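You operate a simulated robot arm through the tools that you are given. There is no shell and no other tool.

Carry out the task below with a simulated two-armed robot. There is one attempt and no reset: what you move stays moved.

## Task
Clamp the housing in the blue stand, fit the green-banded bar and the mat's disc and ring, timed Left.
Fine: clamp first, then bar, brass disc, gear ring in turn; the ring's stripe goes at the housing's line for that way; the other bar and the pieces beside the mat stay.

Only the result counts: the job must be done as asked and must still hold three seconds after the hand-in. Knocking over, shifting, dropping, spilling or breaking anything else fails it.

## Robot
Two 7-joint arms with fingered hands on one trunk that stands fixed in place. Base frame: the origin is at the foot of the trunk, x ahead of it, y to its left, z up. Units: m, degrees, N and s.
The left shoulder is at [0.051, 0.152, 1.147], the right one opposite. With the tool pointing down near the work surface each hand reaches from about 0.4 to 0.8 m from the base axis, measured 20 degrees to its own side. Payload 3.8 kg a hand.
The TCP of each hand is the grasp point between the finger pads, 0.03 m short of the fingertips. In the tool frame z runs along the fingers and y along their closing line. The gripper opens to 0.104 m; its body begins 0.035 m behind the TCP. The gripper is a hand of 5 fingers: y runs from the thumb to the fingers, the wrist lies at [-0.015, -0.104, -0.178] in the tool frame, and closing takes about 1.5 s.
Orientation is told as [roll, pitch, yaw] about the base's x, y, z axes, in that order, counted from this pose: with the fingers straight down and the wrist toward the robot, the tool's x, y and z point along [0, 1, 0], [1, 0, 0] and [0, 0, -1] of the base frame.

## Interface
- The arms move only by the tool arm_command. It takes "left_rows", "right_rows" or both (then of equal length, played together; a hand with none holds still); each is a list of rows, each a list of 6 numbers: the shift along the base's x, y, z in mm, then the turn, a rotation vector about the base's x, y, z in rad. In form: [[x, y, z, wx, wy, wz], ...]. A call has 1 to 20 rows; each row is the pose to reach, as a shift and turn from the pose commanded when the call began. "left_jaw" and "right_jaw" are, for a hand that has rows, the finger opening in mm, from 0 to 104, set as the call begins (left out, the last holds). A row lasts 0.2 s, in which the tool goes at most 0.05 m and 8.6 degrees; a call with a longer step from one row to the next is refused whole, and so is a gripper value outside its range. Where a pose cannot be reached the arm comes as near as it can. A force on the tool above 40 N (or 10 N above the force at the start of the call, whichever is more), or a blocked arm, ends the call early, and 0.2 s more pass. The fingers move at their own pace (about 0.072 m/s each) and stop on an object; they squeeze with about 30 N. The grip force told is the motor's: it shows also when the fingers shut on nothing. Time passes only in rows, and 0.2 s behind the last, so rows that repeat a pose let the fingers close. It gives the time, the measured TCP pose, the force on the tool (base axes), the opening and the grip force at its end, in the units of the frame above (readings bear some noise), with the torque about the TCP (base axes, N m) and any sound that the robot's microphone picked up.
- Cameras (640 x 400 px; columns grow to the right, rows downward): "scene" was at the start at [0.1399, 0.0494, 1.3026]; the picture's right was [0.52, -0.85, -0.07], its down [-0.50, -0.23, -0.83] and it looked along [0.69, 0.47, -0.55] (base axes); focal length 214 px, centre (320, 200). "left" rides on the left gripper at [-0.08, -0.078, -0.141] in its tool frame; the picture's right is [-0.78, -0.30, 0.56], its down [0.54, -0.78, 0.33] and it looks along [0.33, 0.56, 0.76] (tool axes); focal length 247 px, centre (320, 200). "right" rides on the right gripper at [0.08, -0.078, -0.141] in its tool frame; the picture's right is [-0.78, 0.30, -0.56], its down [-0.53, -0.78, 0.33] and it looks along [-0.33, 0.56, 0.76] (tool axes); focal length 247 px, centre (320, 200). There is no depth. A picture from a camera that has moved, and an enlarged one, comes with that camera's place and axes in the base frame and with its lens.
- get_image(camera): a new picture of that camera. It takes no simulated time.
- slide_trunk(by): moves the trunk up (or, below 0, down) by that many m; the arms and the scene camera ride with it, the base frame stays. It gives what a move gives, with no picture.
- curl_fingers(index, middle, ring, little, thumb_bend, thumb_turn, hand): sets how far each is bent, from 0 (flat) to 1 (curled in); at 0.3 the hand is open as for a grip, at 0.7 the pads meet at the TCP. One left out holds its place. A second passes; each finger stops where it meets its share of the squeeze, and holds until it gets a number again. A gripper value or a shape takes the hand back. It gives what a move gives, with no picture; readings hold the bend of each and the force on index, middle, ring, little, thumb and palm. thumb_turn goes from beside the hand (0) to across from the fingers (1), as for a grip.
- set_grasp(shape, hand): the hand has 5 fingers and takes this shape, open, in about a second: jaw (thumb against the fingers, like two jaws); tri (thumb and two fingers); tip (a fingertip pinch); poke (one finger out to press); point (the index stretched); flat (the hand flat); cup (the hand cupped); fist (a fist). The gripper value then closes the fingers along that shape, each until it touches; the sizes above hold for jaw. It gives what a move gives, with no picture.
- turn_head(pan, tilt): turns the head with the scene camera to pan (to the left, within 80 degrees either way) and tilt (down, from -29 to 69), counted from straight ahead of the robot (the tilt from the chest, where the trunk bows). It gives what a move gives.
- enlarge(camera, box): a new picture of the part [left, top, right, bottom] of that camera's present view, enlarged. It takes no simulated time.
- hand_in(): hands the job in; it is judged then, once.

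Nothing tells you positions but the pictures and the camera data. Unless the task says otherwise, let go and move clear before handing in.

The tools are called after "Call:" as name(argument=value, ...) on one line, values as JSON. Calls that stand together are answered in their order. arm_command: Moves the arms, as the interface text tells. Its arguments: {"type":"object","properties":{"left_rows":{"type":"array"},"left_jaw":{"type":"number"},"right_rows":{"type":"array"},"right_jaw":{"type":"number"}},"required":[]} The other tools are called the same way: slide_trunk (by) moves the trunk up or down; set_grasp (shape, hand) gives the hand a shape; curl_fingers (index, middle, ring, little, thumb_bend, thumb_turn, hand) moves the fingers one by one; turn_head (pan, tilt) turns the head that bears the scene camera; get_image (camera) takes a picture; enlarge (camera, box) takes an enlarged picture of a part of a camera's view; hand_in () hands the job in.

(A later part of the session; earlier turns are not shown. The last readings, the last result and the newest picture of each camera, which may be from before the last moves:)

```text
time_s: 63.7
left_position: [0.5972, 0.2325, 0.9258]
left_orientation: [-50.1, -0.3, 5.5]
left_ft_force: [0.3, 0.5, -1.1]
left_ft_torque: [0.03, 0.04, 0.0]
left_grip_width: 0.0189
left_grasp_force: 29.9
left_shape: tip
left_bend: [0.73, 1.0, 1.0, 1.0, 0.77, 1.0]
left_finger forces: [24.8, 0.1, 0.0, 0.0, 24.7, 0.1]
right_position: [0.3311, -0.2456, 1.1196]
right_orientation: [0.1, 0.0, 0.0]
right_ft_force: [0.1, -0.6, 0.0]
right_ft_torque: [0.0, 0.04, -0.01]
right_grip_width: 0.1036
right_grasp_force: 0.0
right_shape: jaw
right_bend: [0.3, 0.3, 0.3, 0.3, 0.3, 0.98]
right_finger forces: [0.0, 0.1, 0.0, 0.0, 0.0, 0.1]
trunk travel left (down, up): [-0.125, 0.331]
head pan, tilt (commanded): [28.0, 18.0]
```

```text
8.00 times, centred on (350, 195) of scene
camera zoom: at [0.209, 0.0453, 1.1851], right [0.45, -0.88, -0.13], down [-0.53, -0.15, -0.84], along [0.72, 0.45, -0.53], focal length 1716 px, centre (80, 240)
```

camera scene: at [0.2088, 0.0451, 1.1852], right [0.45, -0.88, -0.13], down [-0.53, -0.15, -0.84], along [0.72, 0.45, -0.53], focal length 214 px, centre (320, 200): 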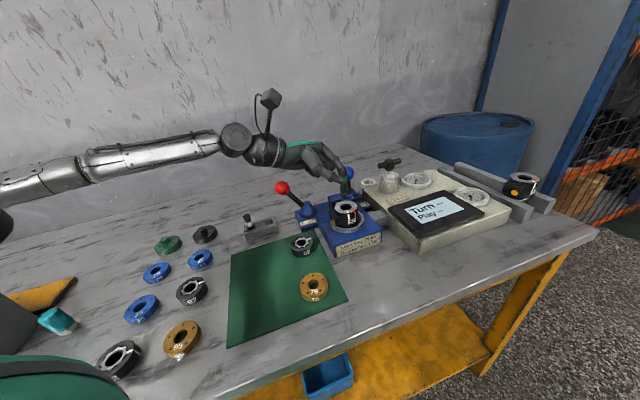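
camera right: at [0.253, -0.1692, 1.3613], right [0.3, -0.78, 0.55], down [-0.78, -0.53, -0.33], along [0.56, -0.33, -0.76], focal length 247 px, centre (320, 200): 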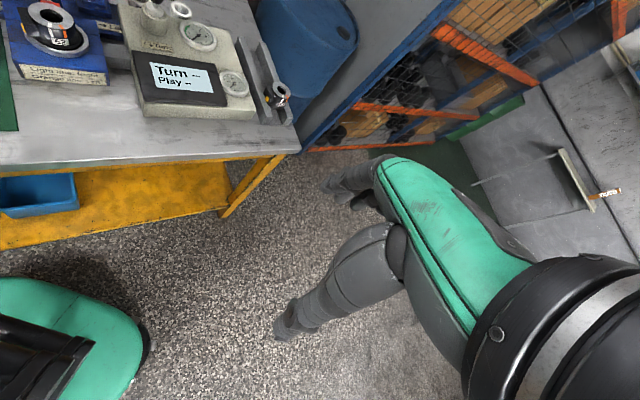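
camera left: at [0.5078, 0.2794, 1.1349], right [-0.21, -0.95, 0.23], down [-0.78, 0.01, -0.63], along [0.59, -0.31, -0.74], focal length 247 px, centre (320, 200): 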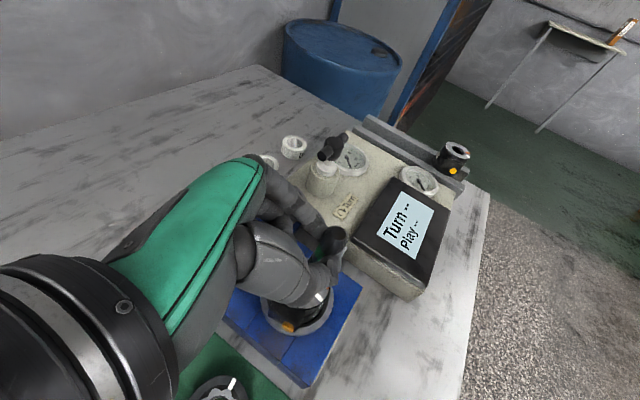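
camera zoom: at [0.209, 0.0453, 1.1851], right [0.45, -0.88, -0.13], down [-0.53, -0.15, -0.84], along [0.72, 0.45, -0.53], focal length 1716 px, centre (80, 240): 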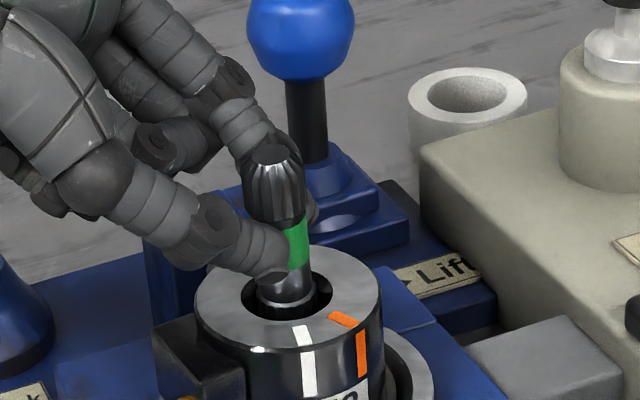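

The tail is well inside the bore now with no contact force. I'll go down a few millimetres more until the fingertips are near the housing top.

Call:
arm_command(left_rows=[[0, 0, -2, 0, 0, 0], [0, 0, -4, 0, 0, 0], [0, 0, -6, 0, 0, 0]])

Call:
enlarge(camera="scene", box=[325, 170, 375, 220])

Call:
enlarge(camera="left", box=[260, 200, 400, 340])

```text
time_s: 64.5
left_position: [0.5969, 0.2324, 0.9212]
left_orientation: [-50.0, -0.4, 5.5]
left_ft_force: [-0.2, 0.5, 4.0]
left_ft_torque: [-0.07, 0.0, -0.02]
left_grip_width: 0.0193
left_grasp_force: 30.3
left_shape: tip
left_bend: [0.73, 1.0, 1.0, 1.0, 0.77, 1.0]
left_finger forces: [25.4, 0.1, 0.1, 0.0, 25.1, 0.0]
right_position: [0.3305, -0.2453, 1.1204]
right_orientation: [0.0, 0.0, 0.1]
right_ft_force: [-0.2, 0.3, -0.3]
right_ft_torque: [-0.01, -0.02, 0.0]
right_grip_width: 0.1038
right_grasp_force: 0.1
right_shape: jaw
right_bend: [0.3, 0.3, 0.3, 0.3, 0.3, 0.98]
right_finger forces: [0.0, 0.0, 0.1, 0.0, 0.0, 0.0]
trunk travel left (down, up): [-0.125, 0.331]
head pan, tilt (commanded): [28.0, 18.0]
```

```text
8.00 times, centred on (350, 195) of scene
camera zoom: at [0.2082, 0.0451, 1.1854], right [0.45, -0.88, -0.13], down [-0.53, -0.15, -0.84], along [0.72, 0.45, -0.53], focal length 1716 px, centre (80, 240)
```

zoom: 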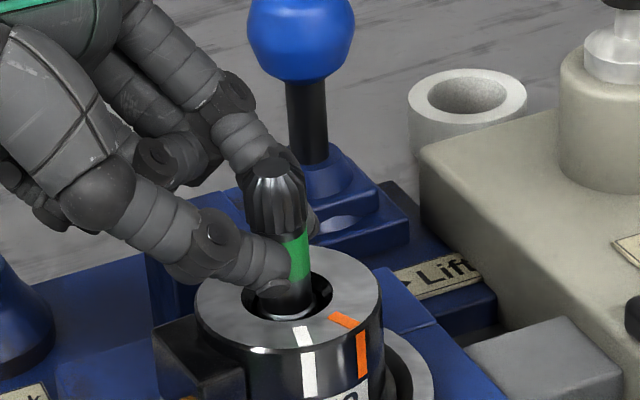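

```text
2.86 times, centred on (330, 270) of left
camera zoom: at [0.5126, 0.2819, 1.0724], right [-0.21, -0.95, 0.23], down [-0.78, 0.01, -0.63], along [0.59, -0.31, -0.74], focal length 706 px, centre (291, 0)
```

zoom: 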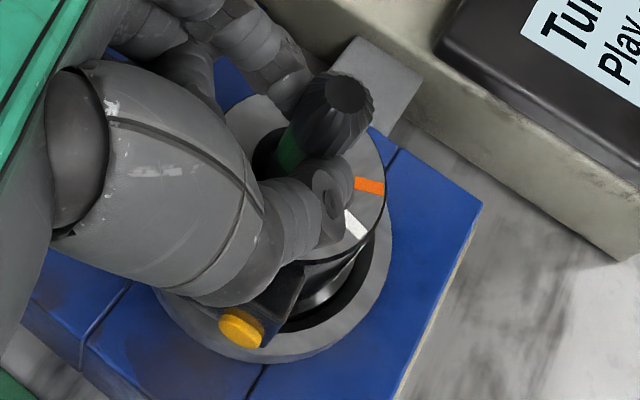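

There's light contact (about 5 N), either a fingertip on the housing or the bar reaching bottom. I'll open the pinch now so the bar settles in the bore.

Call:
arm_command(left_rows=[[0, 0, 2, 0, 0, 0], [0, 0, 2, 0, 0, 0], [0, 0, 2, 0, 0, 0], [0, 0, 2, 0, 0, 0]], left_jaw=36)

Call:
enlarge(camera="scene", box=[325, 170, 375, 220])

Call:
enlarge(camera="left", box=[260, 200, 400, 340])

```text
time_s: 65.5
left_position: [0.5961, 0.2331, 0.9221]
left_orientation: [-50.0, -0.4, 5.5]
left_ft_force: [0.7, -0.1, 0.9]
left_ft_torque: [-0.04, -0.03, -0.03]
left_grip_width: 0.0361
left_grasp_force: 0.0
left_shape: tip
left_bend: [0.73, 0.98, 0.99, 0.99, 0.73, 1.0]
left_finger forces: [0.0, 0.0, 0.0, 0.0, 0.1, 0.0]
right_position: [0.3318, -0.2455, 1.1204]
right_orientation: [0.1, 0.0, 0.1]
right_ft_force: [0.0, -0.2, -0.8]
right_ft_torque: [0.01, 0.03, 0.01]
right_grip_width: 0.1039
right_grasp_force: 0.0
right_shape: jaw
right_bend: [0.3, 0.3, 0.3, 0.3, 0.3, 0.98]
right_finger forces: [0.0, 0.1, 0.0, 0.0, 0.1, 0.0]
trunk travel left (down, up): [-0.125, 0.331]
head pan, tilt (commanded): [28.0, 18.0]
```

```text
8.00 times, centred on (350, 195) of scene
camera zoom: at [0.2089, 0.0453, 1.1851], right [0.45, -0.88, -0.13], down [-0.53, -0.15, -0.84], along [0.72, 0.45, -0.53], focal length 1716 px, centre (80, 240)
```

zoom: 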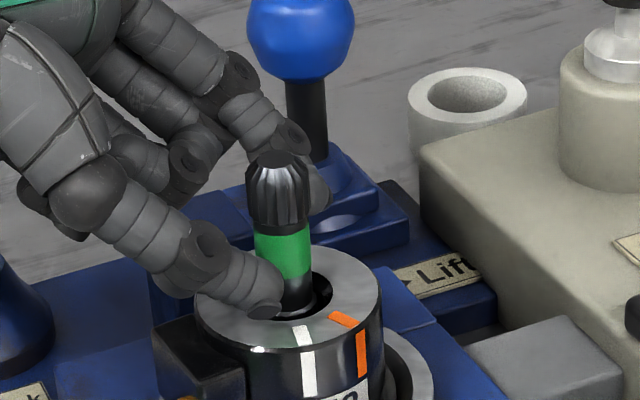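

```text
2.86 times, centred on (330, 270) of left
camera zoom: at [0.5133, 0.2822, 1.0733], right [-0.21, -0.95, 0.23], down [-0.78, 0.01, -0.63], along [0.59, -0.31, -0.74], focal length 706 px, centre (291, 0)
```

zoom: 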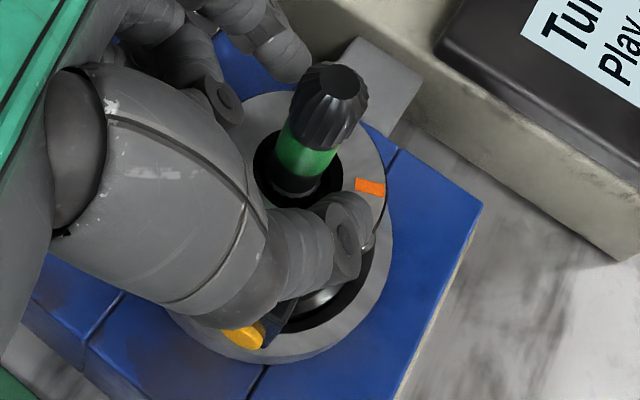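

The bar stands on its own in the bore with the green band showing. I'll open wider and retract along the finger direction, then look down at how deep it sits.

Call:
arm_command(left_rows=[[0, 0, 1, 0, 0, 0], [0, 0, 2, 0, 0, 0], [-1, 11, 11, 0, 0, 0], [-2, 23, 21, 0, 0, 0], [-3, 38, 34, 0, 0, 0], [-5, 57, 50, 0, 0, 0], [-7, 76, 70, 0, 0, 0], [-10, 95, 100, 0, 0, 0]], left_jaw=64)

Call:
enlarge(camera="scene", box=[325, 170, 375, 220])

Call:
get_image(camera="left")

```text
time_s: 67.3
left_position: [0.5866, 0.327, 1.0233]
left_orientation: [-50.1, -0.3, 5.5]
left_ft_force: [0.3, 0.5, -0.2]
left_ft_torque: [-0.01, -0.03, -0.03]
left_grip_width: 0.0639
left_grasp_force: 0.1
left_shape: tip
left_bend: [0.3, 0.98, 0.99, 0.99, 0.64, 1.0]
left_finger forces: [0.0, 0.0, 0.0, 0.0, 0.0, 0.1]
right_position: [0.3309, -0.2463, 1.12]
right_orientation: [0.1, 0.0, 0.1]
right_ft_force: [-0.9, 0.0, -0.3]
right_ft_torque: [-0.04, -0.02, 0.0]
right_grip_width: 0.1036
right_grasp_force: 0.0
right_shape: jaw
right_bend: [0.3, 0.3, 0.3, 0.3, 0.3, 0.98]
right_finger forces: [0.0, 0.0, 0.0, 0.1, 0.0, 0.0]
trunk travel left (down, up): [-0.125, 0.331]
head pan, tilt (commanded): [28.0, 18.0]
```

```text
8.00 times, centred on (350, 195) of scene
camera zoom: at [0.2084, 0.0453, 1.1853], right [0.45, -0.88, -0.13], down [-0.53, -0.15, -0.84], along [0.72, 0.45, -0.53], focal length 1716 px, centre (80, 240)
```

zoom: 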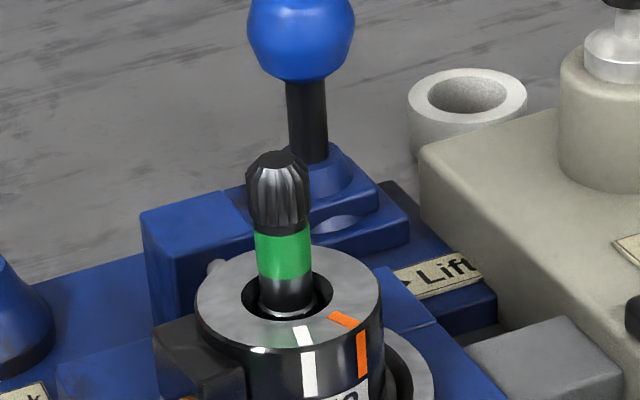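

```text
taken
camera left: at [0.5033, 0.376, 1.1746], right [-0.21, -0.95, 0.23], down [-0.78, 0.01, -0.63], along [0.59, -0.31, -0.74], focal length 247 px, centre (320, 200)
```

left: 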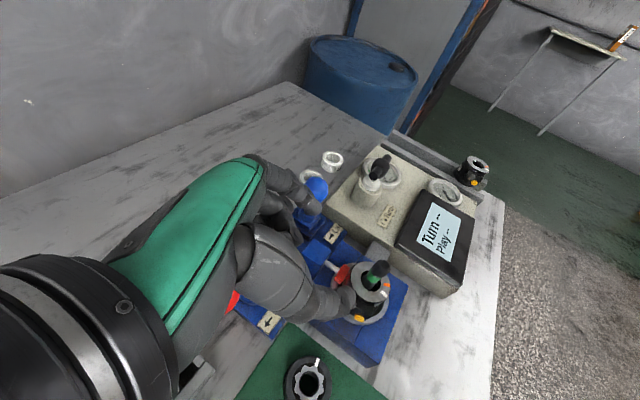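

The bar stands upright and centred in the bore. Next is the brass disc: I'll bring the hand back to pointing straight down, move over the disc on the mat, and look.

Call:
arm_command(left_rows=[[-5, 0, 12, 0.0869, 0.0084, 0], [-10, 0, 24, 0.1737, 0.0167, 0], [-15, 0, 36, 0.2606, 0.0251, 0], [-22, 0, 45, 0.3475, 0.0334, 0], [-30, 0, 50, 0.4344, 0.0418, 0], [-40, -5, 50, 0.5212, 0.0502, 0], [-50, -12, 50, 0.6081, 0.0585, 0], [-62, -22, 50, 0.695, 0.0669, 0], [-76, -36, 50, 0.7818, 0.0752, 0], [-92, -52, 50, 0.8687, 0.0836, 0]])

Call:
set_grasp(hand="left", shape="tri")

Call:
get_image(camera="left")

Call:
enlarge(camera="left", box=[330, 100, 470, 220])

```text
time_s: 69.5
left_position: [0.4939, 0.2759, 1.0723]
left_orientation: [0.2, -0.2, 5.5]
left_ft_force: [0.1, -0.5, 0.1]
left_ft_torque: [-0.02, -0.02, -0.03]
left_grip_width: 0.0636
left_grasp_force: 0.0
left_shape: tip
left_bend: [0.3, 0.98, 0.99, 0.99, 0.64, 1.0]
left_finger forces: [0.1, 0.0, 0.1, 0.0, 0.1, 0.0]
right_position: [0.3312, -0.247, 1.1194]
right_orientation: [0.2, 0.0, 0.1]
right_ft_force: [0.6, 0.8, -1.0]
right_ft_torque: [0.02, -0.03, 0.0]
right_grip_width: 0.1037
right_grasp_force: 0.1
right_shape: jaw
right_bend: [0.3, 0.3, 0.3, 0.3, 0.3, 0.98]
right_finger forces: [0.1, 0.1, 0.1, 0.0, 0.0, 0.0]
trunk travel left (down, up): [-0.125, 0.331]
head pan, tilt (commanded): [28.0, 18.0]
```

```text
time_s: 70.4
left_position: [0.4934, 0.276, 1.0702]
left_orientation: [0.0, -0.2, 5.2]
left_ft_force: [-0.5, -1.2, -0.5]
left_ft_torque: [-0.03, 0.0, 0.02]
left_grip_width: 0.104
left_grasp_force: 0.0
left_shape: tri
left_bend: [0.3, 0.3, 0.99, 0.99, 0.3, 0.98]
left_finger forces: [0.0, 0.1, 0.0, 0.0, 0.0, 0.0]
right_position: [0.332, -0.246, 1.1187]
right_orientation: [0.1, 0.0, 0.1]
right_ft_force: [-0.3, 0.0, -0.3]
right_ft_torque: [0.01, 0.01, 0.02]
right_grip_width: 0.1037
right_grasp_force: 0.1
right_shape: jaw
right_bend: [0.3, 0.3, 0.3, 0.3, 0.3, 0.98]
right_finger forces: [0.1, 0.1, 0.0, 0.0, 0.1, 0.1]
trunk travel left (down, up): [-0.125, 0.331]
head pan, tilt (commanded): [28.0, 18.0]
```

```text
taken
camera left: at [0.4242, 0.1898, 1.2116], right [-0.22, -0.8, -0.56], down [-0.82, 0.46, -0.33], along [0.52, 0.38, -0.76], focal length 247 px, centre (320, 200)
```

left: 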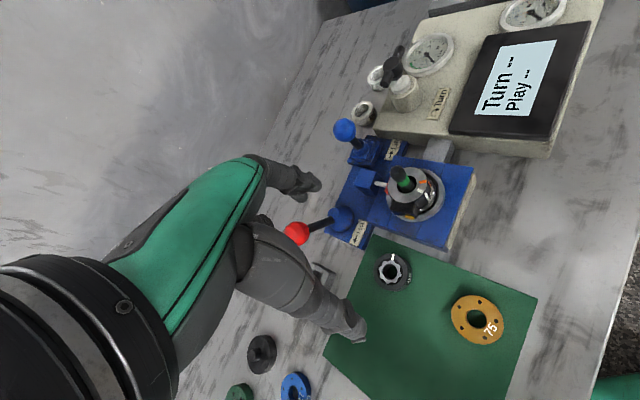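

```text
3.33 times, centred on (400, 160) of left
camera zoom: at [0.4242, 0.1898, 1.2116], right [-0.22, -0.8, -0.56], down [-0.82, 0.46, -0.33], along [0.52, 0.38, -0.76], focal length 823 px, centre (53, 333)
```

zoom: 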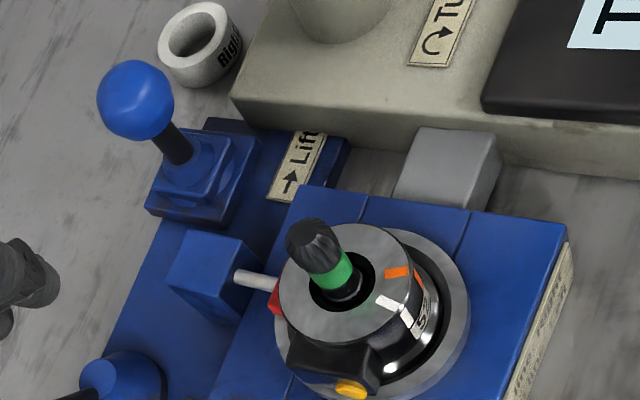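

The bar is plumb and centred (top at about z=0.935), and the disc is at (0.4185, 0.2198). I'll raise the trunk back up and move above the disc with the three-finger shape.

Call:
slide_trunk(by=0.1)

Call:
arm_command(left_rows=[[-10, -10, -10, 0, 0, 0], [-22, -22, -30, 0, 0, 0], [-35, -34, -55, 0, 0, 0], [-48, -46, -85, 0, 0, 0], [-60, -56, -120, 0, 0, 0], [-68, -62, -155, 0, 0, 0], [-74, -66, -190, 0, 0, 0], [-74, -66, -220, 0, 0, 0], [-74, -66, -240, 0, 0, 0]])

Call:
get_image(camera="left")

Call:
get_image(camera="scene")

```text
time_s: 71.8
left_position: [0.4952, 0.2754, 1.1711]
left_orientation: [0.0, -0.1, 5.3]
left_ft_force: [0.3, -0.1, -0.2]
left_ft_torque: [-0.01, 0.0, 0.01]
left_grip_width: 0.1036
left_grasp_force: 0.1
left_shape: tri
left_bend: [0.3, 0.3, 0.99, 0.99, 0.3, 0.98]
left_finger forces: [0.0, 0.0, 0.0, 0.0, 0.0, 0.0]
right_position: [0.3326, -0.2454, 1.2197]
right_orientation: [0.0, 0.0, 0.1]
right_ft_force: [0.0, 0.4, -0.6]
right_ft_torque: [0.04, 0.02, 0.01]
right_grip_width: 0.1037
right_grasp_force: 0.0
right_shape: jaw
right_bend: [0.3, 0.3, 0.3, 0.3, 0.3, 0.98]
right_finger forces: [0.1, 0.0, 0.0, 0.1, 0.0, 0.0]
trunk travel left (down, up): [-0.225, 0.231]
head pan, tilt (commanded): [28.0, 18.0]
```

```text
time_s: 73.8
left_position: [0.4199, 0.2101, 0.9325]
left_orientation: [0.0, -0.3, 5.3]
left_ft_force: [-0.5, 0.1, -0.1]
left_ft_torque: [0.01, 0.0, 0.02]
left_grip_width: 0.1038
left_grasp_force: 0.2
left_shape: tri
left_bend: [0.3, 0.3, 0.99, 0.99, 0.3, 0.98]
left_finger forces: [0.0, 0.1, 0.1, 0.1, 0.0, 0.1]
right_position: [0.3313, -0.2458, 1.2197]
right_orientation: [0.1, 0.0, 0.0]
right_ft_force: [0.7, 0.2, -0.2]
right_ft_torque: [0.01, -0.01, -0.02]
right_grip_width: 0.1038
right_grasp_force: 0.1
right_shape: jaw
right_bend: [0.3, 0.3, 0.3, 0.3, 0.3, 0.98]
right_finger forces: [0.0, 0.1, 0.2, 0.0, 0.0, 0.1]
trunk travel left (down, up): [-0.225, 0.231]
head pan, tilt (commanded): [28.0, 18.0]
```

```text
taken
camera left: at [0.3505, 0.1241, 1.0729], right [-0.22, -0.8, -0.56], down [-0.82, 0.46, -0.34], along [0.53, 0.38, -0.76], focal length 247 px, centre (320, 200)
```

left: 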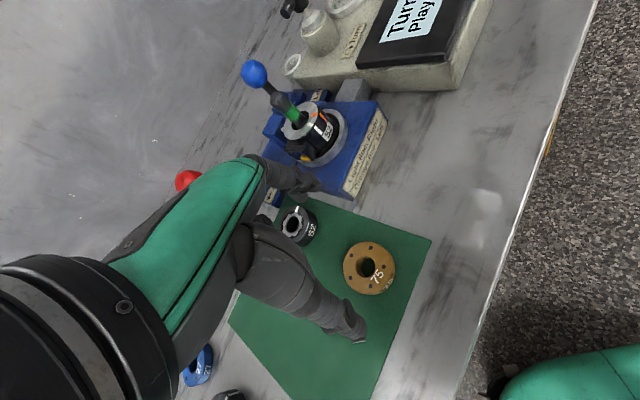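

```text
taken
camera scene: at [0.1462, 0.0453, 1.3156], right [0.47, -0.88, -0.07], down [-0.4, -0.15, -0.9], along [0.79, 0.45, -0.42], focal length 214 px, centre (320, 200)
```

scene: 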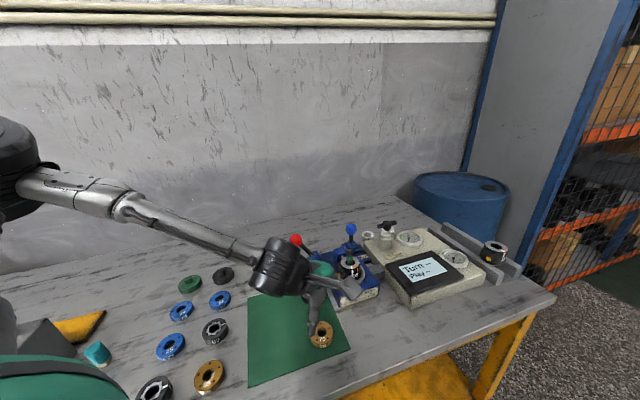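

The disc lines up as predicted. I'll lower around its rim.

Call:
arm_command(left_rows=[[-1, 0, -25, 0, 0, 0], [-1, 0, -50, 0, 0, 0], [-1, 0, -70, 0, 0, 0], [-1, 0, -85, 0, 0, 0], [-1, 0, -93, 0, 0, 0], [-1, 0, -97, 0, 0, 0]])

Call:
get_image(camera="left")

Call:
enlarge(camera="scene", box=[280, 280, 380, 370])

```text
time_s: 75.2
left_position: [0.4208, 0.2092, 0.8366]
left_orientation: [0.0, -0.2, 5.3]
left_ft_force: [0.1, -0.7, 0.8]
left_ft_torque: [0.01, 0.01, 0.0]
left_grip_width: 0.1037
left_grasp_force: 0.0
left_shape: tri
left_bend: [0.3, 0.3, 0.99, 0.99, 0.3, 0.98]
left_finger forces: [0.1, 0.1, 0.1, 0.2, 0.0, 0.0]
right_position: [0.332, -0.2457, 1.22]
right_orientation: [0.1, 0.0, 0.0]
right_ft_force: [0.4, -0.7, 0.1]
right_ft_torque: [0.0, 0.0, -0.01]
right_grip_width: 0.1037
right_grasp_force: 0.0
right_shape: jaw
right_bend: [0.3, 0.3, 0.3, 0.3, 0.3, 0.98]
right_finger forces: [0.0, 0.0, 0.1, 0.0, 0.1, 0.0]
trunk travel left (down, up): [-0.225, 0.231]
head pan, tilt (commanded): [28.0, 18.0]
```

```text
taken
camera left: at [0.3489, 0.1234, 0.9766], right [-0.22, -0.8, -0.56], down [-0.82, 0.46, -0.34], along [0.53, 0.38, -0.76], focal length 247 px, centre (320, 200)
```

left: 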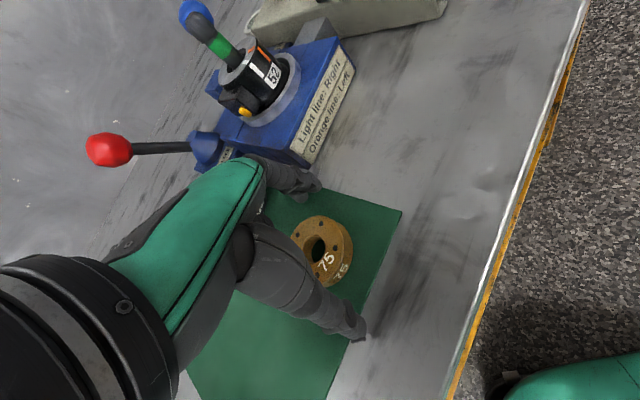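

```text
4.44 times, centred on (330, 325) of scene
camera zoom: at [0.146, 0.0452, 1.3156], right [0.47, -0.88, -0.07], down [-0.4, -0.15, -0.9], along [0.79, 0.45, -0.42], focal length 953 px, centre (276, -356)
```

zoom: 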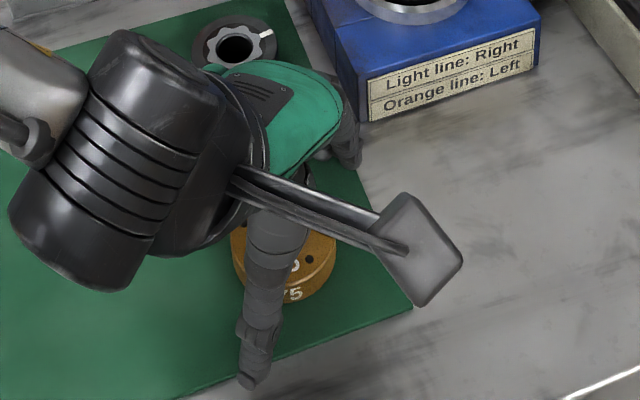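

The disc is centred between thumb and the two fingers. Closing now.

Call:
arm_command(left_rows=[[0, 0, 0, 0, 0, 0], [0, 0, 0, 0, 0, 0], [0, 0, 0, 0, 0, 0], [0, 0, 0, 0, 0, 0], [0, 0, 0, 0, 0, 0], [0, 0, 0, 0, 0, 0]], left_jaw=40)

Call:
enlarge(camera="left", box=[220, 150, 420, 350])

Call:
enlarge(camera="scene", box=[280, 280, 380, 370])

```text
time_s: 76.6
left_position: [0.4185, 0.2107, 0.8362]
left_orientation: [0.1, -0.2, 5.3]
left_ft_force: [-0.9, -0.7, -2.0]
left_ft_torque: [-0.02, 0.0, -0.01]
left_grip_width: 0.0415
left_grasp_force: 30.3
left_shape: tri
left_bend: [0.74, 0.45, 1.0, 1.0, 0.73, 1.0]
left_finger forces: [11.5, 14.2, 0.0, 0.0, 27.0, 0.0]
right_position: [0.3311, -0.2461, 1.2197]
right_orientation: [0.1, -0.1, 0.0]
right_ft_force: [0.0, 0.7, 0.6]
right_ft_torque: [-0.03, 0.0, -0.04]
right_grip_width: 0.1036
right_grasp_force: 0.2
right_shape: jaw
right_bend: [0.3, 0.3, 0.3, 0.3, 0.3, 0.98]
right_finger forces: [0.0, 0.0, 0.0, 0.1, 0.1, 0.0]
trunk travel left (down, up): [-0.225, 0.231]
head pan, tilt (commanded): [28.0, 18.0]
```

```text
2.00 times, centred on (320, 250) of left
camera zoom: at [0.3489, 0.1234, 0.9766], right [-0.22, -0.8, -0.56], down [-0.82, 0.46, -0.33], along [0.52, 0.38, -0.76], focal length 494 px, centre (320, 100)
```

zoom: 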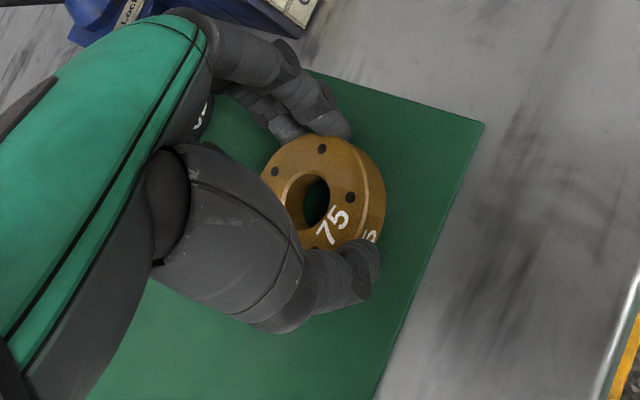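

```text
4.44 times, centred on (330, 325) of scene
camera zoom: at [0.1461, 0.0451, 1.3156], right [0.46, -0.88, -0.07], down [-0.4, -0.15, -0.9], along [0.79, 0.45, -0.42], focal length 953 px, centre (276, -356)
```

zoom: 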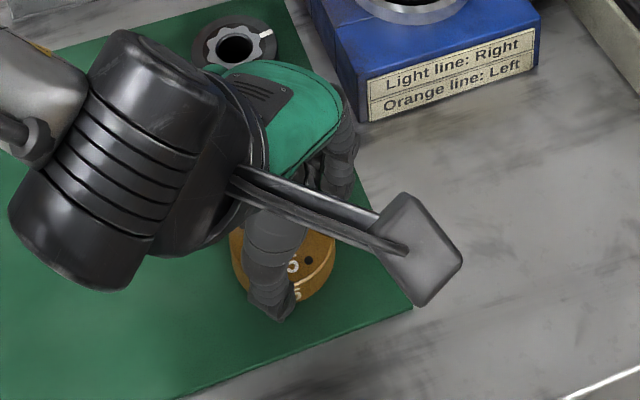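

Three contacts hold the disc (thumb 27 N, index 11.5 N, middle 14 N). I'll lift it slowly and check.

Call:
arm_command(left_rows=[[0, 0, 3, 0, 0, 0], [0, 0, 7, 0, 0, 0], [0, 0, 12, 0, 0, 0], [0, 0, 20, 0, 0, 0], [0, 0, 30, 0, 0, 0]])

Call:
enlarge(camera="left", box=[220, 150, 420, 350])

Call:
enlarge(camera="scene", box=[280, 280, 380, 370])

```text
time_s: 77.8
left_position: [0.4202, 0.2109, 0.8648]
left_orientation: [0.1, -0.2, 5.3]
left_ft_force: [0.2, 0.4, -1.8]
left_ft_torque: [-0.07, 0.02, 0.03]
left_grip_width: 0.0417
left_grasp_force: 30.2
left_shape: tri
left_bend: [0.74, 0.46, 1.0, 1.0, 0.73, 1.0]
left_finger forces: [11.2, 14.1, 0.1, 0.0, 27.2, 0.1]
right_position: [0.3314, -0.2459, 1.2194]
right_orientation: [0.1, 0.0, 0.1]
right_ft_force: [0.6, -0.2, 0.9]
right_ft_torque: [-0.01, 0.02, 0.0]
right_grip_width: 0.1038
right_grasp_force: 0.1
right_shape: jaw
right_bend: [0.3, 0.3, 0.3, 0.3, 0.3, 0.98]
right_finger forces: [0.0, 0.0, 0.0, 0.1, 0.1, 0.1]
trunk travel left (down, up): [-0.225, 0.231]
head pan, tilt (commanded): [28.0, 18.0]
```

```text
2.00 times, centred on (320, 250) of left
camera zoom: at [0.3489, 0.1239, 1.0055], right [-0.22, -0.8, -0.56], down [-0.82, 0.46, -0.33], along [0.52, 0.38, -0.76], focal length 494 px, centre (320, 100)
```

zoom: 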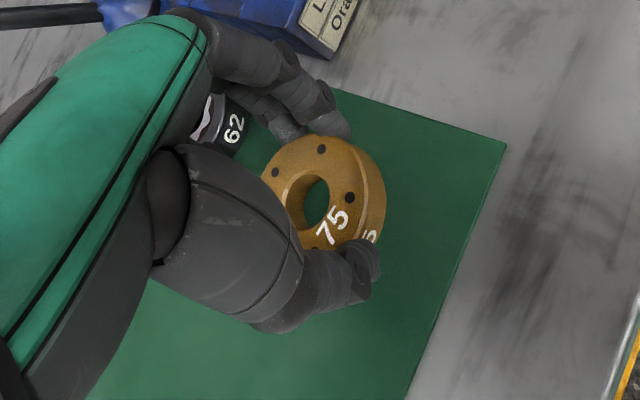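

```text
4.44 times, centred on (330, 325) of scene
camera zoom: at [0.1459, 0.0453, 1.3156], right [0.46, -0.88, -0.07], down [-0.4, -0.15, -0.9], along [0.79, 0.45, -0.42], focal length 953 px, centre (276, -356)
```

zoom: 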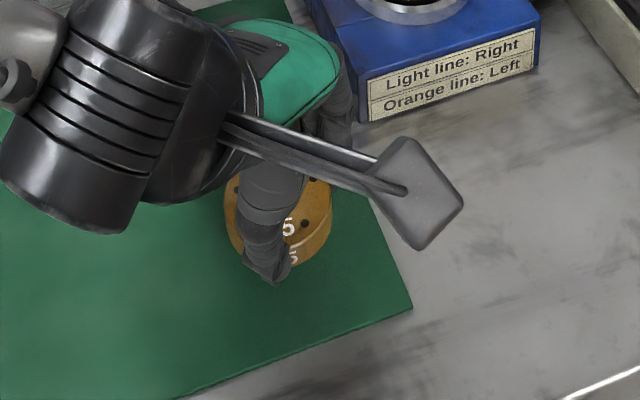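

The disc is level and secure, with its centre about 9 mm from the tool axis. I'll carry it above the bar's head, staying clear of the levers.

Call:
arm_command(left_rows=[[0, 0, 25, 0, 0, 0], [0, 0, 55, 0, 0, 0], [10, 0, 90, 0, 0, 0], [30, -1, 125, 0, 0, 0], [55, -2, 145, 0, 0, 0], [80, -3, 150, 0, 0, 0], [105, -4, 150, 0, 0, 0], [130, -5, 150, 0, 0, 0], [152, -6, 150, 0, 0, 0], [172, -6, 145, 0, 0, 0], [172, -6, 140, 0, 0, 0]])

Call:
get_image(camera="left")

Call:
enlarge(camera="left", box=[240, 180, 400, 320])

Call:
enlarge(camera="scene", box=[310, 210, 390, 290])

```text
time_s: 80.2
left_position: [0.5926, 0.2046, 1.0066]
left_orientation: [0.1, -0.2, 5.2]
left_ft_force: [0.1, 0.0, -2.0]
left_ft_torque: [-0.06, -0.02, 0.01]
left_grip_width: 0.0414
left_grasp_force: 29.9
left_shape: tri
left_bend: [0.74, 0.46, 1.0, 1.0, 0.73, 1.0]
left_finger forces: [11.6, 14.4, 0.0, 0.1, 26.9, 0.0]
right_position: [0.3321, -0.2458, 1.22]
right_orientation: [0.2, 0.0, 0.0]
right_ft_force: [0.1, -1.0, -0.7]
right_ft_torque: [0.0, -0.01, 0.01]
right_grip_width: 0.1038
right_grasp_force: 0.1
right_shape: jaw
right_bend: [0.3, 0.3, 0.3, 0.3, 0.3, 0.98]
right_finger forces: [0.0, 0.0, 0.1, 0.1, 0.0, 0.0]
trunk travel left (down, up): [-0.225, 0.231]
head pan, tilt (commanded): [28.0, 18.0]
```

```text
taken
camera left: at [0.5223, 0.1183, 1.1467], right [-0.22, -0.8, -0.56], down [-0.82, 0.46, -0.33], along [0.52, 0.38, -0.76], focal length 247 px, centre (320, 200)
```

left: 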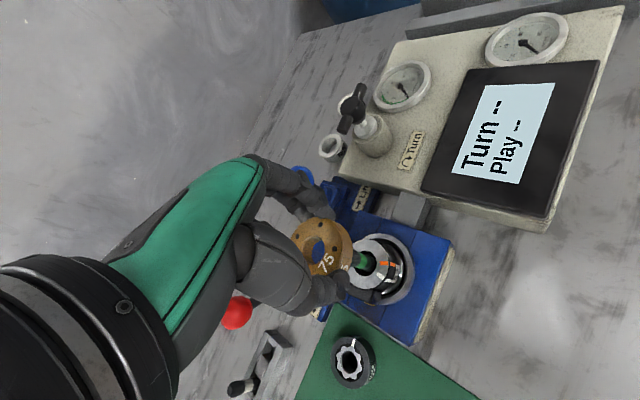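

```text
2.86 times, centred on (320, 250) of left
camera zoom: at [0.5223, 0.1183, 1.1467], right [-0.22, -0.8, -0.56], down [-0.82, 0.46, -0.33], along [0.52, 0.38, -0.76], focal length 706 px, centre (320, 57)
```

zoom: 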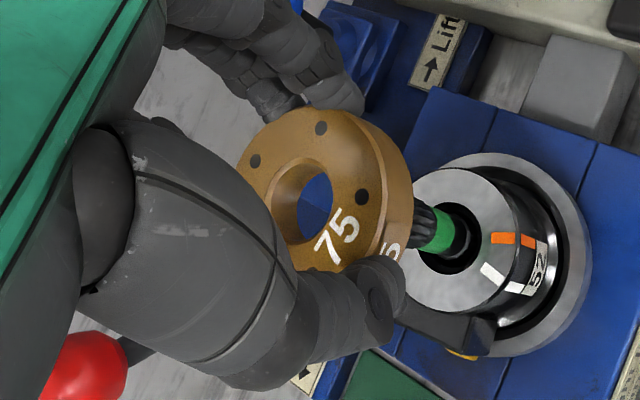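

```text
5.00 times, centred on (350, 250) of scene
camera zoom: at [0.1461, 0.0455, 1.3156], right [0.47, -0.88, -0.07], down [-0.4, -0.15, -0.9], along [0.79, 0.45, -0.42], focal length 1072 px, centre (170, -50)
```

zoom: 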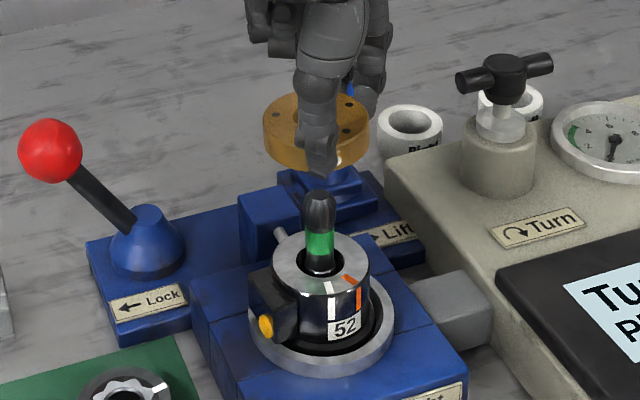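

The disc is centred over the bar in both views to about a millimetre. I'll lower it until the bar's tip enters the hole and check.

Call:
arm_command(left_rows=[[1, 1, -10, 0, 0, 0], [1, 1, -20, 0, 0, 0], [1, 1, -28, 0, 0, 0], [1, 1, -36, 0, 0, 0], [1, 1, -42, 0, 0, 0]])

Call:
enlarge(camera="left", box=[240, 180, 400, 320])

Call:
enlarge(camera="scene", box=[310, 210, 390, 290])

```text
time_s: 81.4
left_position: [0.5938, 0.2041, 0.9623]
left_orientation: [0.0, -0.2, 5.3]
left_ft_force: [0.3, -0.1, -3.3]
left_ft_torque: [-0.01, -0.01, -0.03]
left_grip_width: 0.0411
left_grasp_force: 30.0
left_shape: tri
left_bend: [0.74, 0.46, 1.0, 1.0, 0.73, 1.0]
left_finger forces: [11.5, 14.4, 0.0, 0.1, 27.0, 0.0]
right_position: [0.3327, -0.2449, 1.2196]
right_orientation: [0.1, 0.0, 0.0]
right_ft_force: [0.0, -0.6, 0.0]
right_ft_torque: [0.0, 0.0, 0.0]
right_grip_width: 0.1037
right_grasp_force: 0.0
right_shape: jaw
right_bend: [0.3, 0.3, 0.3, 0.3, 0.3, 0.98]
right_finger forces: [0.0, 0.1, 0.1, 0.1, 0.0, 0.0]
trunk travel left (down, up): [-0.225, 0.231]
head pan, tilt (commanded): [28.0, 18.0]
```

```text
2.86 times, centred on (320, 250) of left
camera zoom: at [0.5226, 0.1179, 1.1033], right [-0.22, -0.8, -0.56], down [-0.82, 0.46, -0.33], along [0.52, 0.38, -0.76], focal length 706 px, centre (320, 57)
```

zoom: 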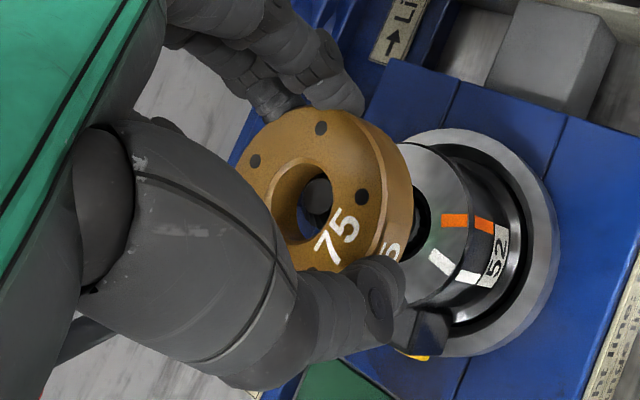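

```text
5.00 times, centred on (350, 250) of scene
camera zoom: at [0.1464, 0.0453, 1.3156], right [0.46, -0.88, -0.07], down [-0.4, -0.15, -0.9], along [0.79, 0.45, -0.42], focal length 1072 px, centre (170, -50)
```

zoom: 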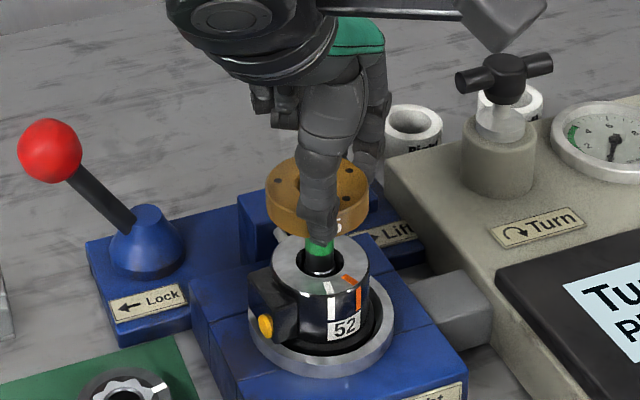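

The bar's tip shows through the middle of the disc's hole. I'll continue lowering onto the housing.

Call:
arm_command(left_rows=[[0, 0, -6, 0, 0, 0], [0, 0, -12, 0, 0, 0], [0, 0, -18, 0, 0, 0], [0, 0, -24, 0, 0, 0], [0, 0, -28, 0, 0, 0]])

Call:
enlarge(camera="left", box=[240, 180, 400, 320])

Call:
enlarge(camera="scene", box=[310, 210, 390, 290])

```text
time_s: 82.6
left_position: [0.5934, 0.2054, 0.9354]
left_orientation: [0.0, -0.1, 5.3]
left_ft_force: [0.4, 0.1, -2.9]
left_ft_torque: [-0.07, -0.02, -0.01]
left_grip_width: 0.0413
left_grasp_force: 30.2
left_shape: tri
left_bend: [0.74, 0.46, 1.0, 1.0, 0.73, 1.0]
left_finger forces: [11.5, 14.4, 0.0, 0.0, 26.6, 0.0]
right_position: [0.3325, -0.2457, 1.2193]
right_orientation: [0.0, 0.0, 0.1]
right_ft_force: [0.1, 0.6, 0.5]
right_ft_torque: [0.0, 0.04, 0.01]
right_grip_width: 0.1034
right_grasp_force: 0.1
right_shape: jaw
right_bend: [0.3, 0.3, 0.3, 0.3, 0.3, 0.98]
right_finger forces: [0.1, 0.0, 0.1, 0.0, 0.1, 0.0]
trunk travel left (down, up): [-0.225, 0.231]
head pan, tilt (commanded): [28.0, 18.0]
```

```text
2.86 times, centred on (320, 250) of left
camera zoom: at [0.5232, 0.1183, 1.0757], right [-0.22, -0.8, -0.56], down [-0.82, 0.46, -0.33], along [0.52, 0.38, -0.76], focal length 706 px, centre (320, 57)
```

zoom: 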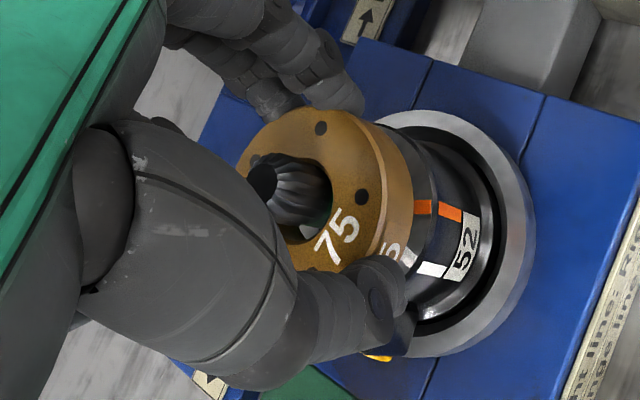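

```text
5.00 times, centred on (350, 250) of scene
camera zoom: at [0.1464, 0.0453, 1.3156], right [0.46, -0.88, -0.07], down [-0.4, -0.15, -0.9], along [0.79, 0.45, -0.42], focal length 1072 px, centre (170, -50)
```

zoom: 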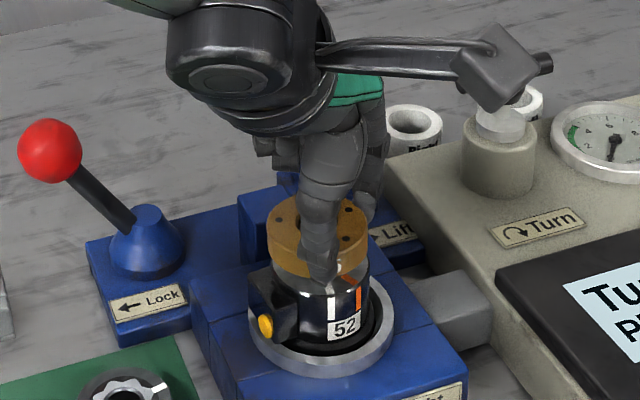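

The bar passes cleanly through the disc. I'll lower the last centimetre until the disc rests on the housing.

Call:
arm_command(left_rows=[[0, 0, -3, 0, 0, 0], [0, 0, -5, 0, 0, 0], [0, 0, -7, 0, 0, 0], [0, 0, -8, 0, 0, 0]])

Call:
enlarge(camera="scene", box=[310, 220, 370, 280])

Call:
enlarge(camera="left", box=[240, 180, 400, 320])

```text
time_s: 83.6
left_position: [0.593, 0.2049, 0.9272]
left_orientation: [-0.1, -0.2, 5.2]
left_ft_force: [0.7, -0.1, -2.9]
left_ft_torque: [-0.01, 0.01, -0.01]
left_grip_width: 0.0414
left_grasp_force: 29.5
left_shape: tri
left_bend: [0.74, 0.46, 1.0, 1.0, 0.73, 1.0]
left_finger forces: [11.6, 14.4, 0.0, 0.0, 26.7, 0.0]
right_position: [0.3311, -0.2456, 1.2198]
right_orientation: [0.1, 0.0, 0.1]
right_ft_force: [-0.1, -0.4, -0.5]
right_ft_torque: [0.01, 0.02, 0.03]
right_grip_width: 0.1038
right_grasp_force: 0.1
right_shape: jaw
right_bend: [0.3, 0.3, 0.3, 0.3, 0.3, 0.98]
right_finger forces: [0.0, 0.0, 0.0, 0.1, 0.0, 0.0]
trunk travel left (down, up): [-0.225, 0.231]
head pan, tilt (commanded): [28.0, 18.0]
```

```text
6.67 times, centred on (340, 250) of scene
camera zoom: at [0.1463, 0.0453, 1.3156], right [0.46, -0.88, -0.07], down [-0.4, -0.15, -0.9], along [0.79, 0.45, -0.42], focal length 1430 px, centre (187, -133)
```

zoom: 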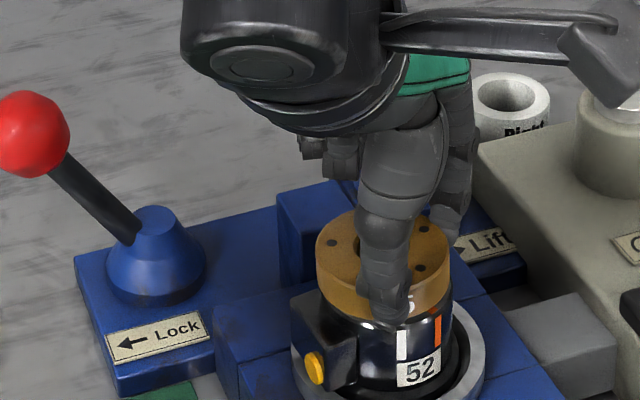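

```text
2.86 times, centred on (320, 250) of left
camera zoom: at [0.523, 0.1185, 1.0673], right [-0.22, -0.8, -0.56], down [-0.82, 0.46, -0.33], along [0.52, 0.38, -0.76], focal length 706 px, centre (320, 57)
```

zoom: 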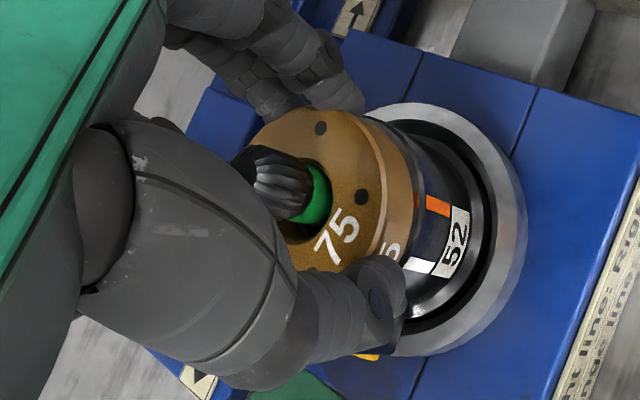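

Still no contact, so a few more millimetres to go. I'll lower gently until the housing takes the weight.

Call:
arm_command(left_rows=[[0, 0, -1, 0, 0, 0], [0, 0, -2, 0, 0, 0], [0, 0, -3, 0, 0, 0]])

Call:
enlarge(camera="scene", box=[310, 220, 370, 280])

```text
time_s: 84.4
left_position: [0.5937, 0.2054, 0.9237]
left_orientation: [-0.1, -0.3, 5.2]
left_ft_force: [0.8, 0.1, -3.0]
left_ft_torque: [-0.04, -0.01, -0.01]
left_grip_width: 0.0415
left_grasp_force: 30.1
left_shape: tri
left_bend: [0.74, 0.46, 1.0, 1.0, 0.73, 1.0]
left_finger forces: [11.6, 14.5, 0.0, 0.0, 26.7, 0.0]
right_position: [0.3313, -0.2446, 1.2198]
right_orientation: [0.1, -0.1, 0.1]
right_ft_force: [-0.2, -0.1, -0.1]
right_ft_torque: [-0.01, 0.0, -0.02]
right_grip_width: 0.1037
right_grasp_force: 0.1
right_shape: jaw
right_bend: [0.3, 0.3, 0.3, 0.3, 0.3, 0.98]
right_finger forces: [0.0, 0.1, 0.0, 0.0, 0.0, 0.0]
trunk travel left (down, up): [-0.225, 0.231]
head pan, tilt (commanded): [28.0, 18.0]
```

```text
6.67 times, centred on (340, 250) of scene
camera zoom: at [0.1464, 0.0453, 1.3156], right [0.46, -0.88, -0.07], down [-0.4, -0.15, -0.9], along [0.79, 0.45, -0.42], focal length 1430 px, centre (187, -133)
```

zoom: 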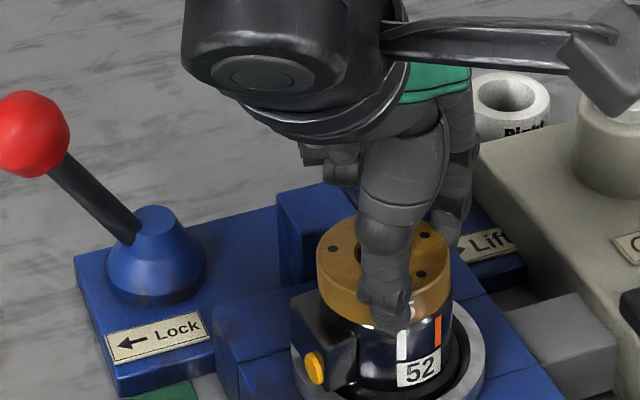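

No contact yet; continuing in 1 mm steps.

Call:
arm_command(left_rows=[[0, 0, -1, 0, 0, 0], [0, 0, -2, 0, 0, 0], [0, 0, -3, 0, 0, 0]])

Call:
enlarge(camera="left", box=[240, 180, 400, 320])

```text
time_s: 85.2
left_position: [0.5942, 0.2048, 0.9198]
left_orientation: [-0.1, -0.2, 5.4]
left_ft_force: [1.0, -0.7, -0.3]
left_ft_torque: [0.05, -0.04, -0.04]
left_grip_width: 0.0409
left_grasp_force: 29.6
left_shape: tri
left_bend: [0.74, 0.46, 1.0, 1.0, 0.73, 1.0]
left_finger forces: [11.8, 15.1, 0.0, 0.1, 26.7, 0.1]
right_position: [0.3308, -0.2458, 1.2189]
right_orientation: [0.1, 0.0, 0.0]
right_ft_force: [-1.0, 0.4, -1.2]
right_ft_torque: [0.02, -0.04, -0.02]
right_grip_width: 0.1038
right_grasp_force: 0.1
right_shape: jaw
right_bend: [0.3, 0.3, 0.3, 0.3, 0.3, 0.98]
right_finger forces: [0.0, 0.1, 0.0, 0.0, 0.1, 0.0]
trunk travel left (down, up): [-0.225, 0.231]
head pan, tilt (commanded): [28.0, 18.0]
```

```text
2.86 times, centred on (320, 250) of left
camera zoom: at [0.5224, 0.118, 1.0615], right [-0.22, -0.8, -0.56], down [-0.82, 0.46, -0.34], along [0.53, 0.38, -0.76], focal length 706 px, centre (320, 57)
```

zoom: 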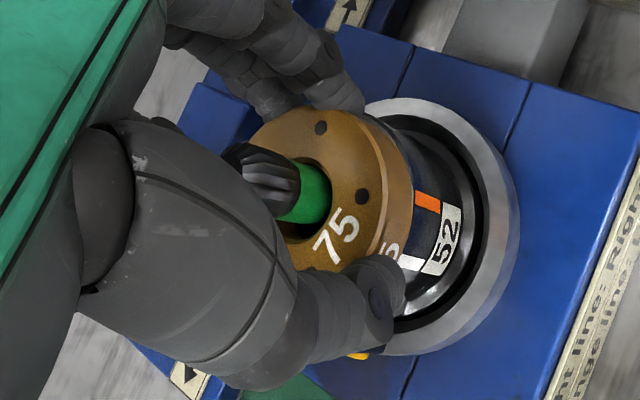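

The disc is now resting on the housing. I'll open the fingers and rise straight up.

Call:
arm_command(left_rows=[[0, 0, 0, 0, 0, 0], [0, 0, 0, 0, 0, 0], [0, 0, 0, 0, 0, 0], [0, 0, 0, 0, 0, 0]], left_jaw=74)

Call:
enlarge(camera="left", box=[240, 180, 400, 320])

Call:
enlarge(camera="scene", box=[310, 220, 370, 280])

```text
time_s: 86.2
left_position: [0.5927, 0.2057, 0.9204]
left_orientation: [0.0, -0.3, 5.3]
left_ft_force: [0.3, -0.5, 0.0]
left_ft_torque: [0.03, -0.01, 0.01]
left_grip_width: 0.0737
left_grasp_force: 0.2
left_shape: tri
left_bend: [0.27, 0.37, 0.99, 0.99, 0.58, 0.99]
left_finger forces: [0.0, 0.0, 0.1, 0.0, 0.0, 0.0]
right_position: [0.3305, -0.2459, 1.2196]
right_orientation: [0.0, 0.0, 0.0]
right_ft_force: [-0.3, -0.2, 0.4]
right_ft_torque: [0.0, -0.01, -0.01]
right_grip_width: 0.1037
right_grasp_force: 0.0
right_shape: jaw
right_bend: [0.3, 0.3, 0.3, 0.3, 0.3, 0.98]
right_finger forces: [0.0, 0.0, 0.0, 0.0, 0.0, 0.0]
trunk travel left (down, up): [-0.225, 0.231]
head pan, tilt (commanded): [28.0, 18.0]
```

```text
2.86 times, centred on (320, 250) of left
camera zoom: at [0.522, 0.1181, 1.0612], right [-0.22, -0.8, -0.56], down [-0.82, 0.46, -0.33], along [0.52, 0.38, -0.76], focal length 706 px, centre (320, 57)
```

zoom: 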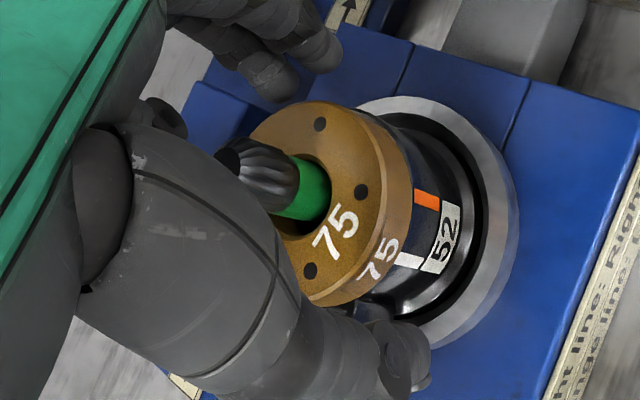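

```text
6.67 times, centred on (340, 250) of scene
camera zoom: at [0.1459, 0.0452, 1.3156], right [0.46, -0.88, -0.07], down [-0.4, -0.15, -0.9], along [0.79, 0.45, -0.42], focal length 1430 px, centre (187, -133)
```

zoom: 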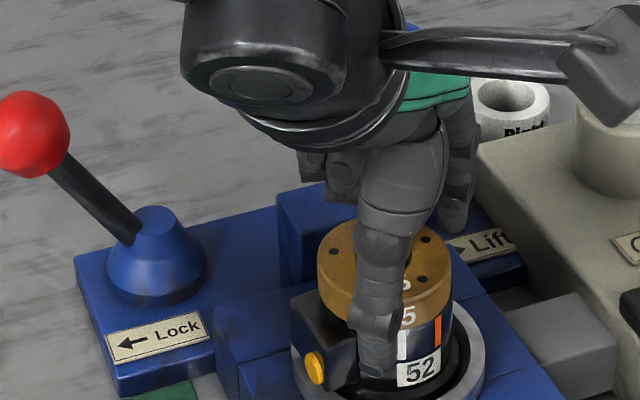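

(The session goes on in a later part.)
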